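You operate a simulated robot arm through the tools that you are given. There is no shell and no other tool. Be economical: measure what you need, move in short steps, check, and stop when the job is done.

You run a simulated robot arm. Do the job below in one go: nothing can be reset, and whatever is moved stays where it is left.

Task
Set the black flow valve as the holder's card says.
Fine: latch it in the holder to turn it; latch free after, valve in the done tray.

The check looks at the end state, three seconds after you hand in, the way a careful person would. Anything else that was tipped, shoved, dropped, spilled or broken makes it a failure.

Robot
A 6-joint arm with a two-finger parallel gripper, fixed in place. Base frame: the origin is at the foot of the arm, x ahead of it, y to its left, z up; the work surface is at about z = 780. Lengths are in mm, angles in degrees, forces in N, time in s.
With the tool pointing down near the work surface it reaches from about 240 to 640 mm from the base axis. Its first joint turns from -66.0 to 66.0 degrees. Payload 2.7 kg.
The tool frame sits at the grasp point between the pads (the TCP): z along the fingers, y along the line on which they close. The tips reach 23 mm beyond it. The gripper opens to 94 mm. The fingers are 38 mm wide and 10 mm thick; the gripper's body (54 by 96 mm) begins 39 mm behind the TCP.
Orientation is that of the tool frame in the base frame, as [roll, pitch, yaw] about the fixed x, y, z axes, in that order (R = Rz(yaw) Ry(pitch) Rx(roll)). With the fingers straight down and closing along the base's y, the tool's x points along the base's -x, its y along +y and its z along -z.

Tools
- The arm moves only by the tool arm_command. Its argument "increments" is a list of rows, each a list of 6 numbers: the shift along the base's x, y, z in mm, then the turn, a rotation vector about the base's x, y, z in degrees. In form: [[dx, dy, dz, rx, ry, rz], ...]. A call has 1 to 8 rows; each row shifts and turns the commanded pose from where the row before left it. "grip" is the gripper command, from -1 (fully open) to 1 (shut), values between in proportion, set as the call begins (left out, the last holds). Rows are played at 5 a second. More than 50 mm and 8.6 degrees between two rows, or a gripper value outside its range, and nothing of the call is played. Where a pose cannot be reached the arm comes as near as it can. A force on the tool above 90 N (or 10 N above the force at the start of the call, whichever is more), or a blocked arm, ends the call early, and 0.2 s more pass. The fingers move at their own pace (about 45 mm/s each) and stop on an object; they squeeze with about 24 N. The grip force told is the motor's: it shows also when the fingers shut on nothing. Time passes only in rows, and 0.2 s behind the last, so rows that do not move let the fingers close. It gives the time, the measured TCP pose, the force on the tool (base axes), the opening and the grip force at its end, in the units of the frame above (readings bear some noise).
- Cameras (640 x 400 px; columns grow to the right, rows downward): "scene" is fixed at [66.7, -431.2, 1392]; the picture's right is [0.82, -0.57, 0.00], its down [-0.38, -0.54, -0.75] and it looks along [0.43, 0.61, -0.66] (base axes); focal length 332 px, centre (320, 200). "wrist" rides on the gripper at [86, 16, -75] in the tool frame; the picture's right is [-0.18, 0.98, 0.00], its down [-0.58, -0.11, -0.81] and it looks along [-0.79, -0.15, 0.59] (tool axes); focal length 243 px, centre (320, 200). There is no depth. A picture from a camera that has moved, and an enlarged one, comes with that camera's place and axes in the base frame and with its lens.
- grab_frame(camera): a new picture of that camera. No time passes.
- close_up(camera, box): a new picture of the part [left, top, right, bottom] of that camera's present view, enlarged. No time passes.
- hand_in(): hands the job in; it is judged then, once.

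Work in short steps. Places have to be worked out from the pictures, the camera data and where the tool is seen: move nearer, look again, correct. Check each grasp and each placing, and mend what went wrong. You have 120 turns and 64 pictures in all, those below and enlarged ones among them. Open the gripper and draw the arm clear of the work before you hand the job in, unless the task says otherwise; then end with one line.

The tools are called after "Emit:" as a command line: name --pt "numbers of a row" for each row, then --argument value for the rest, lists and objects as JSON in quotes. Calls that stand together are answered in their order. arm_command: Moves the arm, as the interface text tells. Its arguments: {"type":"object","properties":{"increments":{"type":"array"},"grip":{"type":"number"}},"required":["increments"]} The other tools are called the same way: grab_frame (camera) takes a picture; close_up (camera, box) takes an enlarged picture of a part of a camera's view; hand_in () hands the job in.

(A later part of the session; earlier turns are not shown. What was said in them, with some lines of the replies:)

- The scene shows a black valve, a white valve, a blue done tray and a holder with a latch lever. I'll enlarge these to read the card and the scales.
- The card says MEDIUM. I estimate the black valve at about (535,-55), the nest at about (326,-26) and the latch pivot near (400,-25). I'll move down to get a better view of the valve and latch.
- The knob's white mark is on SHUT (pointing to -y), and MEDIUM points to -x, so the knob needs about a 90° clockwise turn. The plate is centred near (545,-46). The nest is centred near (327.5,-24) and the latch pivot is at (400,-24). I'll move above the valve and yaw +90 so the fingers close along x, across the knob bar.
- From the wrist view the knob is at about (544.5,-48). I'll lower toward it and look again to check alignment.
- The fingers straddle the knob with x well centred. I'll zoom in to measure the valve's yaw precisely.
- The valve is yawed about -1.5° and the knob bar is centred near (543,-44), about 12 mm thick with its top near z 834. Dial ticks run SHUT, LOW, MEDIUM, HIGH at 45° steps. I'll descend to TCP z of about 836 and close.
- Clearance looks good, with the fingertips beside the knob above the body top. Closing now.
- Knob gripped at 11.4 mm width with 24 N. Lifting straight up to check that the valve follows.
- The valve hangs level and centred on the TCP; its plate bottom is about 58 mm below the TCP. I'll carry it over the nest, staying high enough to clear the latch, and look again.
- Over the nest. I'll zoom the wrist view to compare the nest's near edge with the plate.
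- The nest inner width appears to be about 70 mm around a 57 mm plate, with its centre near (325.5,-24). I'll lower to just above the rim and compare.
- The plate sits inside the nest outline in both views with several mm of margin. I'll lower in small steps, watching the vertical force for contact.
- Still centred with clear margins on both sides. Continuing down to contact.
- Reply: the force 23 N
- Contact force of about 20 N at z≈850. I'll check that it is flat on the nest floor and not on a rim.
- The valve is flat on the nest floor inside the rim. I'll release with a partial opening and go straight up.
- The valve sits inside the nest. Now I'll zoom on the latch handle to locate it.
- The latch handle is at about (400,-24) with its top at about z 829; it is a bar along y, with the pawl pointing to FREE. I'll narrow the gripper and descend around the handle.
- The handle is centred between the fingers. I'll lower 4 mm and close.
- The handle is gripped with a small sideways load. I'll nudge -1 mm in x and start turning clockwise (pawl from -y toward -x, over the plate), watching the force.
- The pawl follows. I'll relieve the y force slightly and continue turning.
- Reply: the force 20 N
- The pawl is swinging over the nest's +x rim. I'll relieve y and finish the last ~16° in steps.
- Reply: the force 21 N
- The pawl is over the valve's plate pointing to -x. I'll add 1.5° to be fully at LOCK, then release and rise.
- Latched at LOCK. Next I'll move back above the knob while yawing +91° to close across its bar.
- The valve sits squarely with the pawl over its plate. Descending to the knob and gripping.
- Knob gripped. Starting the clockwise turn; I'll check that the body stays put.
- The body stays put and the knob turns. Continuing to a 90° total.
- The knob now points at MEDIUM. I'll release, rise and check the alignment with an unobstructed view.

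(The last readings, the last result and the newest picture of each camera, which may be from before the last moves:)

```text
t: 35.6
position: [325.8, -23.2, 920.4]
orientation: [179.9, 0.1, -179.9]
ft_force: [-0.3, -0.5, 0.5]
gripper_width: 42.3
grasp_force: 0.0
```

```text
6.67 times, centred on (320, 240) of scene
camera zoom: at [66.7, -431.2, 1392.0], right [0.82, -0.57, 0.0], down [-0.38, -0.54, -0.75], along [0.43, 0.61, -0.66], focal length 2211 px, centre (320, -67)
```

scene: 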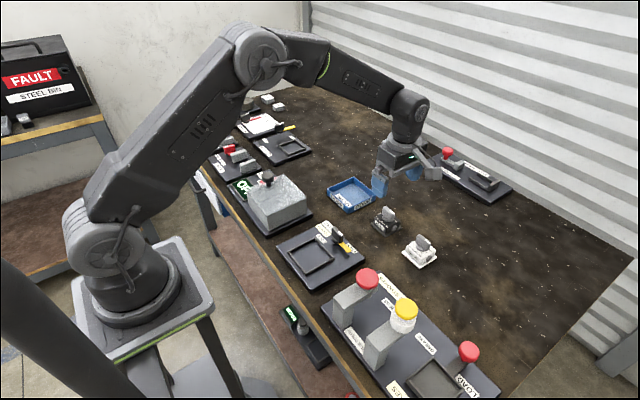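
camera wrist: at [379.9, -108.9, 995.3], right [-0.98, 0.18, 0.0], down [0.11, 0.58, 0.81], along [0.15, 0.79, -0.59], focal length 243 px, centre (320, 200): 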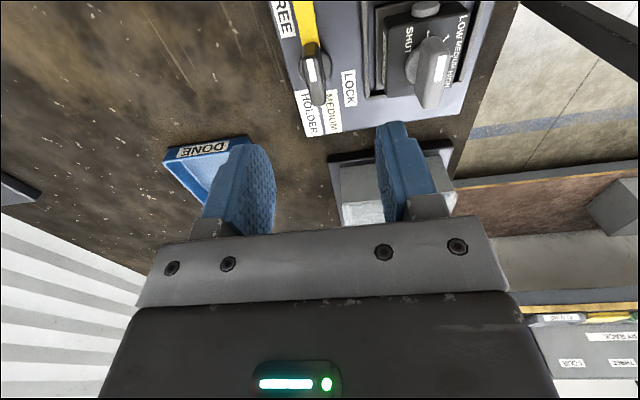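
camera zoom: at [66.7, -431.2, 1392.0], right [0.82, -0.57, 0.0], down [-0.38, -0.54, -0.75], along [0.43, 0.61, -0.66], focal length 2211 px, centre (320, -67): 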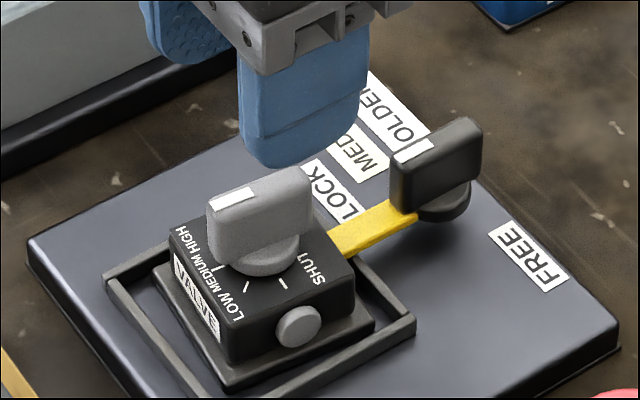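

The bar lines up with the MEDIUM tick; the valve body rotated a few degrees within the nest slack and the knob snapped to the tick. Now I'll go back to the latch handle to free it.

Emit:
arm_command --pt "25 -0.4 0 0 0 -1" --pt "25 -0.5 0 0 0 0" --pt "23.7 -0.5 0 0 0 0" --pt "0 0 0 0 0 0"

Emit:
close_up --camera "wrist" --box '[240, 0, 400, 120]'

```text
t: 36.6
position: [401.1, -27.0, 919.7]
orientation: [180.0, 0.0, 179.0]
ft_force: [-0.5, -0.3, -0.4]
gripper_width: 42.3
grasp_force: 0.2
```

```text
3.33 times, centred on (320, 60) of wrist
camera zoom: at [314.2, -7.5, 993.7], right [0.2, 0.98, 0.0], down [0.58, -0.12, 0.81], along [0.79, -0.16, -0.59], focal length 809 px, centre (320, 667)
```

zoom: 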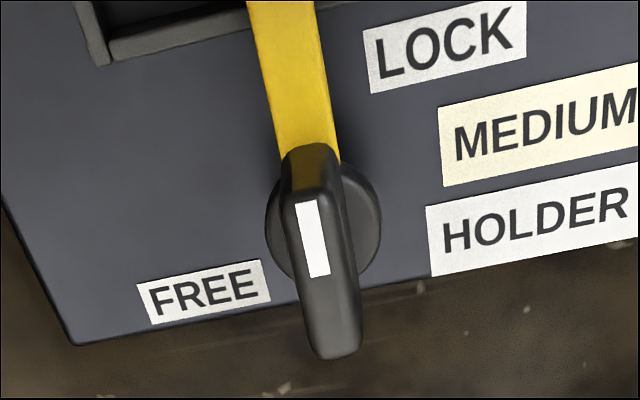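

The handle lies where expected, near y≈-24.5 to -25.5. Descending and gripping.

Emit:
arm_command --pt "-1 0.5 -25 0 0 0" --pt "0 0 -25 0 0 0" --pt "0 0 -20 0 0 0" --pt "0 0 -14 0 0 0" --pt "0 0 0 0 0 0"

Emit:
arm_command --pt "0 0 0 0 0 0" --pt "0 0 0 0 0 0" --pt "0 0 0 0 0 0" --pt "0 0 0 0 0 0" --grip 1

```text
t: 37.8
position: [400.3, -23.4, 835.2]
orientation: [180.0, 0.1, 179.0]
ft_force: [-0.3, 0.9, -0.1]
gripper_width: 42.3
grasp_force: 0.0
```

```text
t: 38.8
position: [399.6, -24.9, 834.8]
orientation: [-180.0, -0.1, 179.1]
ft_force: [-1.0, -4.8, 0.2]
gripper_width: 11.9
grasp_force: 24.4
```

Gripped. Turning counter-clockwise back to FREE.

Emit:
arm_command --pt "0 -0.4 0 0 0 7" --pt "0 0 0 0 0 7" --pt "0 0 0 0 0 7" --pt "0 0 0 0 0 7" --pt "0 0 0 0 0 0"

Emit:
arm_command --pt "0 0 0 0 0 7" --pt "0 0 0 0 0 7" --pt "0 0 0 0 0 7" --pt "0 0 0 0 0 7" --pt "0 0 0 0 0 0"

Emit:
close_up --camera "scene" --box '[280, 200, 370, 280]'

```text
t: 40.0
position: [399.9, -25.7, 836.5]
orientation: [-180.0, 0.1, -152.9]
ft_force: [9.8, 2.3, 0.7]
gripper_width: 11.9
grasp_force: 23.7
```

```text
t: 41.2
position: [398.0, -25.4, 834.7]
orientation: [180.0, 0.0, -125.0]
ft_force: [10.4, 2.5, -0.3]
gripper_width: 11.8
grasp_force: 23.9
```

```text
5.00 times, centred on (325, 240) of scene
camera zoom: at [67.1, -431.2, 1392.0], right [0.82, -0.57, 0.0], down [-0.38, -0.54, -0.75], along [0.43, 0.61, -0.66], focal length 1658 px, centre (295, 0)
```

zoom: 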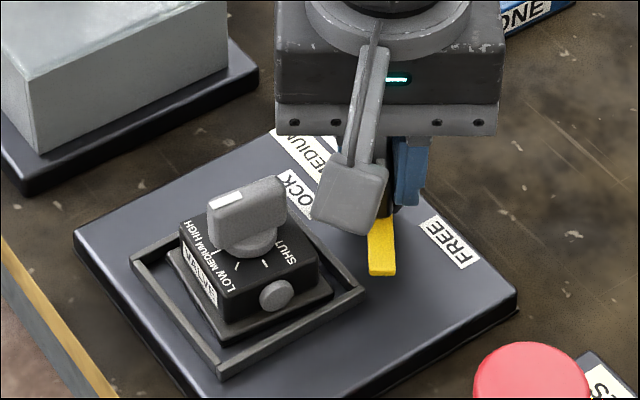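

Two-thirds of the way. Finishing the turn to FREE.

Emit:
arm_command --pt "0.8 0 0 0 0 7" --pt "0 0 0 0 0 7" --pt "0 0 0 0 0 7" --pt "0 0 0 0 0 7" --pt "0 0 0 0 0 7" --pt "0 0 0 0 0 0"

Emit:
arm_command --pt "0 0 0 0 0 0" --pt "0 0 0 0 0 0" --pt "0 0 0 0 0 0" --pt "0 0 20 0 0 0" --pt "0 0 30 0 0 0" --pt "0 0 34 0 0 0" --pt "0 0 0 0 0 0" --grip 0.1

Emit:
close_up --camera "scene" --box '[280, 200, 370, 280]'

Emit:
close_up --camera "wrist" --box '[240, 0, 440, 120]'

```text
t: 42.6
position: [398.6, -24.6, 834.5]
orientation: [179.8, 0.1, -89.8]
ft_force: [3.1, -0.9, 0.0]
gripper_width: 12.1
grasp_force: 23.7
```

```text
t: 44.2
position: [400.9, -23.3, 919.4]
orientation: [180.0, 0.1, -89.9]
ft_force: [-0.3, 0.1, -0.3]
gripper_width: 42.3
grasp_force: 0.0
```

```text
5.00 times, centred on (325, 240) of scene
camera zoom: at [66.7, -431.2, 1392.0], right [0.82, -0.57, 0.0], down [-0.38, -0.54, -0.75], along [0.43, 0.61, -0.66], focal length 1658 px, centre (295, 0)
```

zoom: 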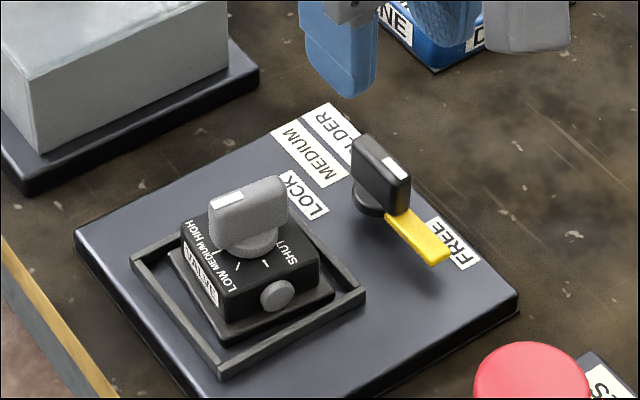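

```text
3.20 times, centred on (340, 60) of wrist
camera zoom: at [383.7, -111.0, 993.7], right [-0.98, 0.18, 0.0], down [0.11, 0.58, 0.81], along [0.15, 0.79, -0.59], focal length 776 px, centre (256, 648)
```

zoom: 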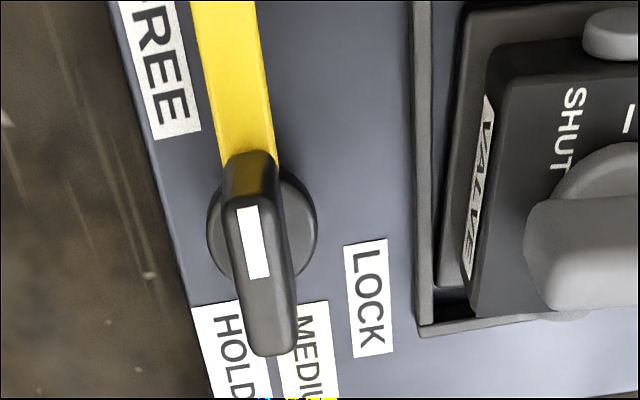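

Latch is back at FREE. Now I'll return over the valve, yawing -97° so the fingers match the knob's slight angle and don't turn it.

Emit:
arm_command --pt "-10 0.2 0 0 0 -8" --pt "-10 0.2 0 0 0 -8" --pt "-10 0.2 0 0 0 -8" --pt "-10 0.2 0 0 0 -8" --pt "-10 0.2 0 0 0 -8" --pt "-10 0.2 0 0 0 -8" --pt "-10 0.2 0 0 0 -8" --pt "-3.5 0 0 0 0 -8"

Emit:
arm_command --pt "0 0 0 0 0 -8.2" --pt "0 0 0 0 0 -8.2" --pt "0 0 0 0 0 -8.2" --pt "0 0 0 0 0 -8.2" --pt "0 0 0 0 0 0"

Emit:
close_up --camera "wrist" --box '[240, 0, 400, 120]'

```text
t: 46.0
position: [326.5, -22.8, 920.0]
orientation: [180.0, -0.1, -154.2]
ft_force: [0.0, -1.3, -0.1]
gripper_width: 42.2
grasp_force: 0.0
```

```text
t: 47.2
position: [327.2, -23.1, 919.0]
orientation: [-179.9, 0.0, 173.0]
ft_force: [-0.4, -0.8, 1.0]
gripper_width: 42.4
grasp_force: 0.1
```

```text
3.33 times, centred on (320, 60) of wrist
camera zoom: at [242.2, 3.7, 993.5], right [0.3, 0.95, 0.0], down [0.56, -0.18, 0.81], along [0.77, -0.24, -0.59], focal length 809 px, centre (320, 667)
```

zoom: 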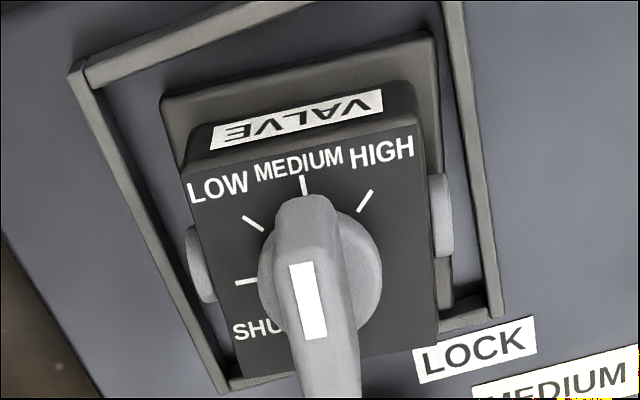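

Bar angle measures about -7.5°, which matches the tool yaw of 173°. Descending and gripping the knob.

Emit:
arm_command --pt "0 0 -25 0 0 0" --pt "0 0 -25 0 0 0" --pt "0 0 -18 0 0 0" --pt "0 0 0 0 0 0"

Emit:
arm_command --pt "0 0 0 0 0 0" --pt "0 0 0 0 0 0" --pt "0 0 0 0 0 0" --pt "0 0 0 0 0 0" --grip 1

Emit:
arm_command --pt "0 0 10 0 0 0" --pt "0 0 20 0 0 0" --pt "0 0 25 0 0 0" --pt "0 0 25 0 0 0" --pt "0 0 0 0 0 0"

Emit:
close_up --camera "wrist" --box '[220, 0, 420, 170]'

Emit:
grab_frame --camera "scene"

```text
t: 48.2
position: [327.7, -24.8, 852.4]
orientation: [-179.9, 0.0, 173.2]
ft_force: [-0.1, 0.2, 0.0]
gripper_width: 42.5
grasp_force: 0.2
```

```text
t: 49.2
position: [327.5, -24.1, 853.4]
orientation: [-180.0, 0.1, 173.2]
ft_force: [1.0, -0.3, 0.1]
gripper_width: 11.4
grasp_force: 23.4
```

```text
t: 50.4
position: [326.2, -23.6, 932.2]
orientation: [179.9, 0.0, 173.3]
ft_force: [-0.6, 1.0, -1.4]
gripper_width: 11.6
grasp_force: 25.0
```

```text
2.35 times, centred on (320, 85) of wrist
camera zoom: at [241.0, 3.0, 1006.0], right [0.3, 0.95, 0.0], down [0.56, -0.18, 0.81], along [0.77, -0.24, -0.59], focal length 571 px, centre (320, 471)
```

zoom: 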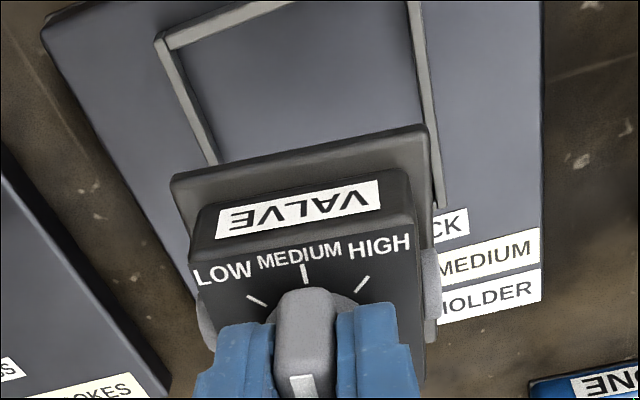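

```text
15 pictures are left
```

scene: 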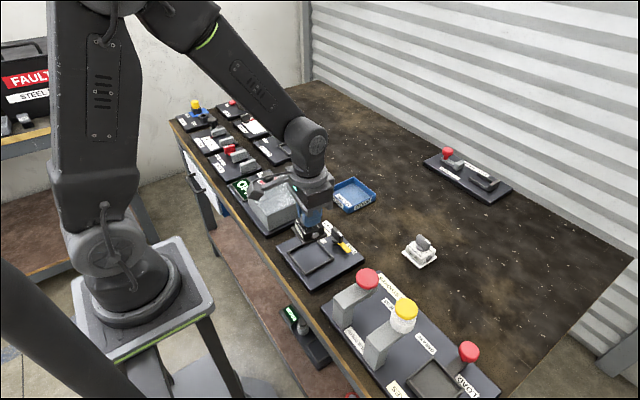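

The valve is lifted, still on MEDIUM. The tray centre is at about (542,91). I'll carry it there high, squaring it up with the tray.

Emit:
arm_command --pt "36 19 0 0 0 1.2" --pt "36 19 0 0 0 1.2" --pt "36 19 0 0 0 1.2" --pt "36 19 0 0 0 1.2" --pt "36 19 0 0 0 1.2" --pt "35 19 0 0 0 1" --pt "0 0 0 0 0 0" --pt "0 0 0 0 0 0"

Emit:
grab_frame --camera "wrist"

Emit:
close_up --camera "scene" --box '[305, 130, 405, 220]'

```text
t: 52.2
position: [541.8, 92.4, 932.4]
orientation: [180.0, 0.0, -179.8]
ft_force: [-0.4, 0.7, -0.8]
gripper_width: 11.6
grasp_force: 24.5
```

```text
14 pictures are left
camera wrist: at [455.2, 107.9, 1006.5], right [0.18, 0.98, 0.0], down [0.58, -0.11, 0.81], along [0.79, -0.15, -0.59], focal length 243 px, centre (320, 200)
```

wrist: 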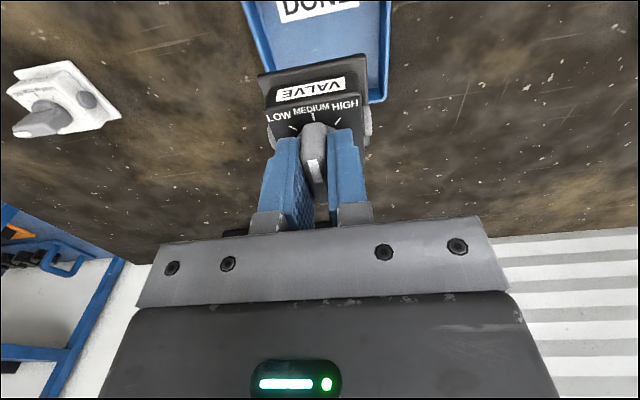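

```text
4.44 times, centred on (355, 175) of scene
camera zoom: at [66.7, -431.2, 1392.0], right [0.82, -0.57, 0.0], down [-0.38, -0.54, -0.75], along [0.43, 0.61, -0.66], focal length 1474 px, centre (164, 311)
```

zoom: 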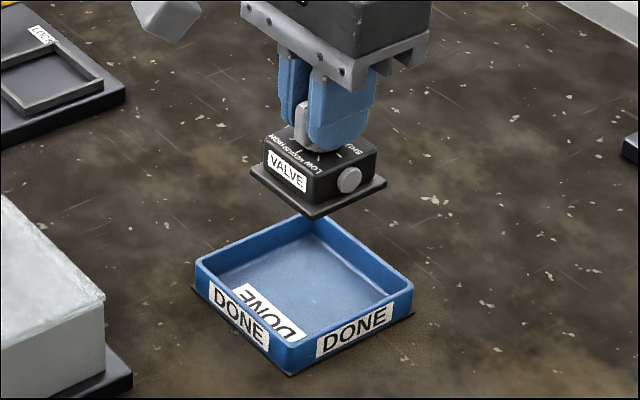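

Both views put the tray centre at about (542,92), directly under the valve. Lowering to just above the tray floor.

Emit:
arm_command --pt "0 0 -25 0 0 0" --pt "0 0 -25 0 0 0" --pt "0 0 -18 0 0 0" --pt "0 0 -8 0 0 0" --pt "0 0 0 0 0 0"

Emit:
close_up --camera "scene" --box '[305, 140, 405, 230]'

Emit:
close_up --camera "wrist" --box '[200, 0, 440, 170]'

```text
t: 53.4
position: [541.9, 90.5, 855.6]
orientation: [-179.9, 0.0, -179.8]
ft_force: [0.1, 0.4, -0.9]
gripper_width: 11.6
grasp_force: 23.8
```

```text
4.44 times, centred on (355, 185) of scene
camera zoom: at [66.7, -431.2, 1392.0], right [0.82, -0.57, 0.0], down [-0.38, -0.54, -0.75], along [0.43, 0.61, -0.66], focal length 1474 px, centre (164, 267)
```

zoom: 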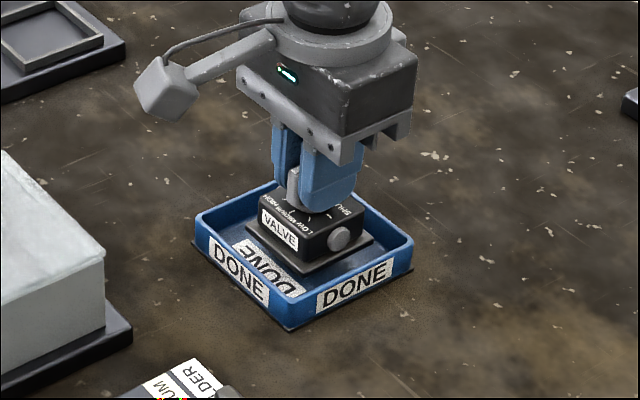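

```text
2.35 times, centred on (320, 85) of wrist
camera zoom: at [454.7, 107.4, 929.6], right [0.18, 0.98, 0.0], down [0.58, -0.11, 0.81], along [0.79, -0.15, -0.59], focal length 571 px, centre (320, 471)
```

zoom: 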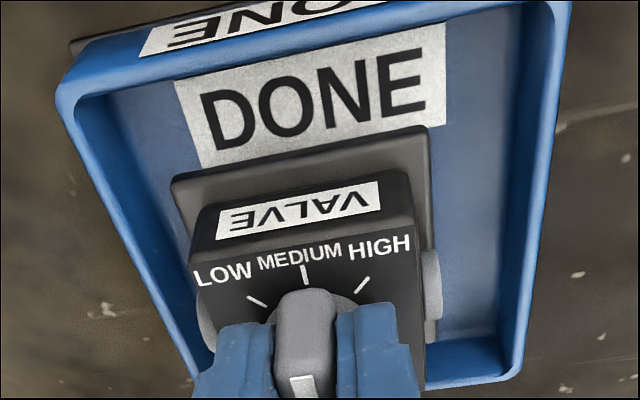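

The valve is inside the tray walls, a bit toward the far side. I'll shift 3 mm toward the base and step down to contact.

Emit:
arm_command --pt "-3 1 0 0 0 0" --pt "0 0 -4 0 0 0" --pt "0 0 -3 0 0 0" --pt "0 0 0 0 0 0"

Emit:
arm_command --pt "0 0 -2 0 0 0" --pt "0 0 0 0 0 0"

```text
t: 54.4
position: [538.2, 91.5, 847.1]
orientation: [180.0, 0.0, -179.7]
ft_force: [-0.6, 0.6, -1.3]
gripper_width: 11.4
grasp_force: 24.4
```

```text
t: 55.0
position: [538.2, 91.8, 847.3]
orientation: [-180.0, 0.1, -179.8]
ft_force: [-0.4, 0.2, -2.0]
gripper_width: 11.3
grasp_force: 23.8
```

No contact yet, so I'll keep stepping down.

Emit:
arm_command --pt "0 0 -1.5 0 0 0" --pt "0 0 -1.5 0 0 0" --pt "0 0 0 0 0 0"

Emit:
arm_command --pt "0 0 -1 0 0 0" --pt "0 0 0 0 0 0"

```text
t: 55.8
position: [538.8, 91.9, 844.0]
orientation: [-180.0, 0.0, -179.8]
ft_force: [1.0, 0.1, -1.4]
gripper_width: 11.2
grasp_force: 24.6
```

```text
t: 56.4
position: [539.1, 91.8, 844.2]
orientation: [180.0, -0.1, -179.8]
ft_force: [-0.8, -0.6, -1.3]
gripper_width: 11.3
grasp_force: 24.7
```

Emit:
arm_command --pt "0 0 -1.5 0 0 0" --pt "0 0 0 0 0 0"

Emit:
arm_command --pt "0 0 -1.5 0 0 0" --pt "0 0 0 0 0 0"

```text
t: 57.0
position: [539.4, 91.1, 842.0]
orientation: [-180.0, 0.0, -179.8]
ft_force: [0.2, 0.2, -1.5]
gripper_width: 11.5
grasp_force: 24.1
```

```text
t: 57.6
position: [539.1, 91.3, 840.4]
orientation: [-179.9, 0.0, -179.8]
ft_force: [-2.2, 1.0, 2.6]
gripper_width: 11.6
grasp_force: 24.4
```

Fz has just risen, so the valve is touching the tray floor. I'll release with a modest opening, then go straight up.

Emit:
arm_command --pt "0 0 -0.5 0 0 0" --pt "0 0 0 0 0 0"

Emit:
arm_command --pt "0 0 0 0 0 0" --pt "0 0 0 0 0 0" --pt "0 0 0 0 0 0" --pt "0 0 20 0 0 0" --pt "0 0 30 0 0 0" --pt "0 0 35 0 0 0" --pt "0 0 0 0 0 0" --grip 0.1

Emit:
close_up --camera "wrist" --box '[220, 0, 420, 150]'

Emit:
close_up --camera "scene" --box '[325, 165, 395, 225]'

```text
t: 58.2
position: [538.8, 91.0, 840.4]
orientation: [179.9, 0.0, -179.8]
ft_force: [-4.0, 0.4, 11.6]
gripper_width: 11.4
grasp_force: 24.2
```

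```text
t: 59.8
position: [536.8, 92.4, 925.9]
orientation: [-180.0, 0.1, -179.7]
ft_force: [-0.2, 0.8, 1.0]
gripper_width: 42.3
grasp_force: 0.1
```

```text
2.67 times, centred on (320, 75) of wrist
camera zoom: at [450.5, 108.1, 1000.7], right [0.18, 0.98, 0.0], down [0.58, -0.11, 0.81], along [0.79, -0.15, -0.59], focal length 647 px, centre (320, 533)
```

zoom: 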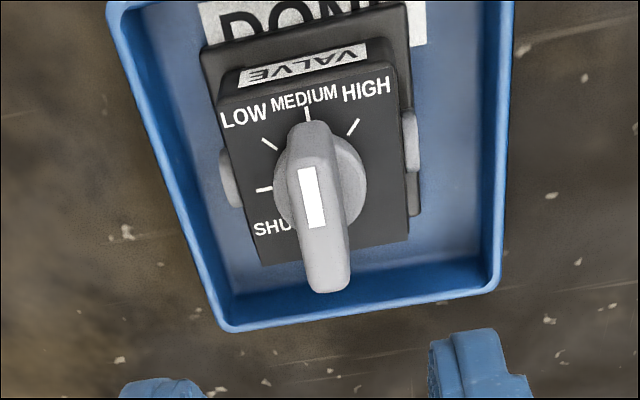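

```text
6.67 times, centred on (360, 195) of scene
camera zoom: at [66.7, -431.2, 1392.0], right [0.82, -0.57, 0.0], down [-0.38, -0.54, -0.75], along [0.43, 0.61, -0.66], focal length 2211 px, centre (53, 233)
```

zoom: 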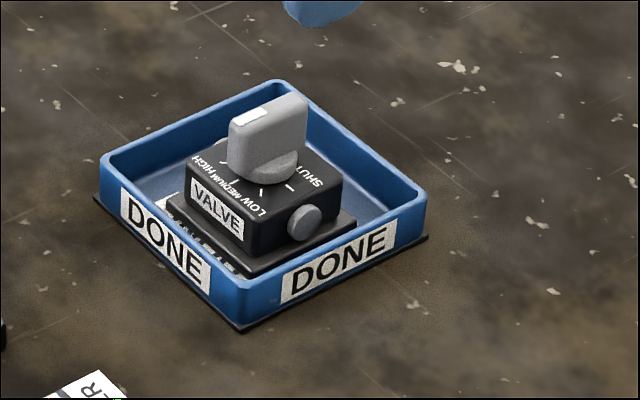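

The valve is flat in the tray, its pointer in line with the MEDIUM tick. I'll draw the arm clear and take a final look at the bench.

Emit:
arm_command --pt "-30 -20 35 0 0 0" --pt "-30 -20 35 0 0 0" --pt "-30 -20 35 0 0 0" --pt "-30 -20 35 0 0 0" --pt "-30 -20 35 0 0 0" --pt "0 0 0 0 0 0" --grip -1

Emit:
grab_frame --camera "scene"

Emit:
close_up --camera "scene" --box '[270, 170, 390, 290]'

```text
refused: row 1 steps farther than a row can; nothing moved
```

```text
8 pictures are left
```

scene: 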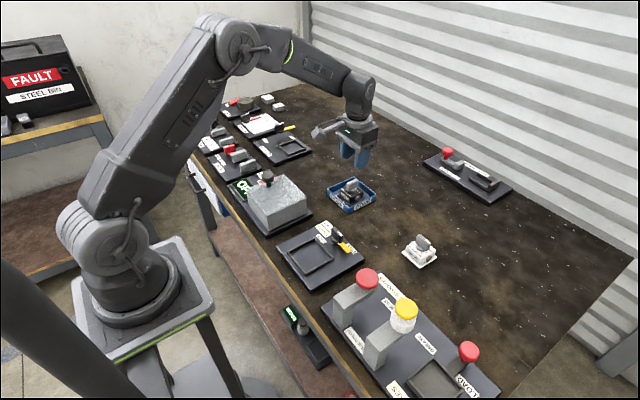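

```text
3.33 times, centred on (330, 230) of scene
camera zoom: at [66.7, -431.2, 1392.0], right [0.82, -0.57, 0.0], down [-0.38, -0.54, -0.75], along [0.43, 0.61, -0.66], focal length 1106 px, centre (287, 100)
```

zoom: 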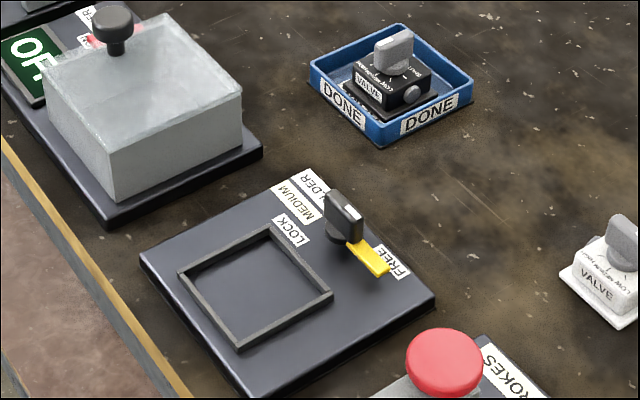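

That move was refused because its steps were too long, but the pictures show everything in place: latch at FREE, valve in the tray, nothing else disturbed. I'll retreat with smaller steps.

Emit:
arm_command --pt "0 0 35 0 0 0" --pt "-20 -15 35 0 0 0" --pt "-20 -15 35 0 0 0" --pt "-20 -15 35 0 0 0" --pt "-20 -15 20 0 0 0" --pt "0 0 0 0 0 0" --grip -1

```text
t: 61.2
position: [457.2, 29.4, 1084.2]
orientation: [180.0, 0.0, -179.8]
ft_force: [-0.3, 0.0, 0.3]
gripper_width: 94.1
grasp_force: 0.0
```

The arm is clear and the gripper is open, so I'm handing in.

Emit:
hand_in

```text
The job is handed in.
```

The black valve was turned to MEDIUM in the holder, as its card says, and is now in the done tray with the latch back at FREE; the job is handed in.
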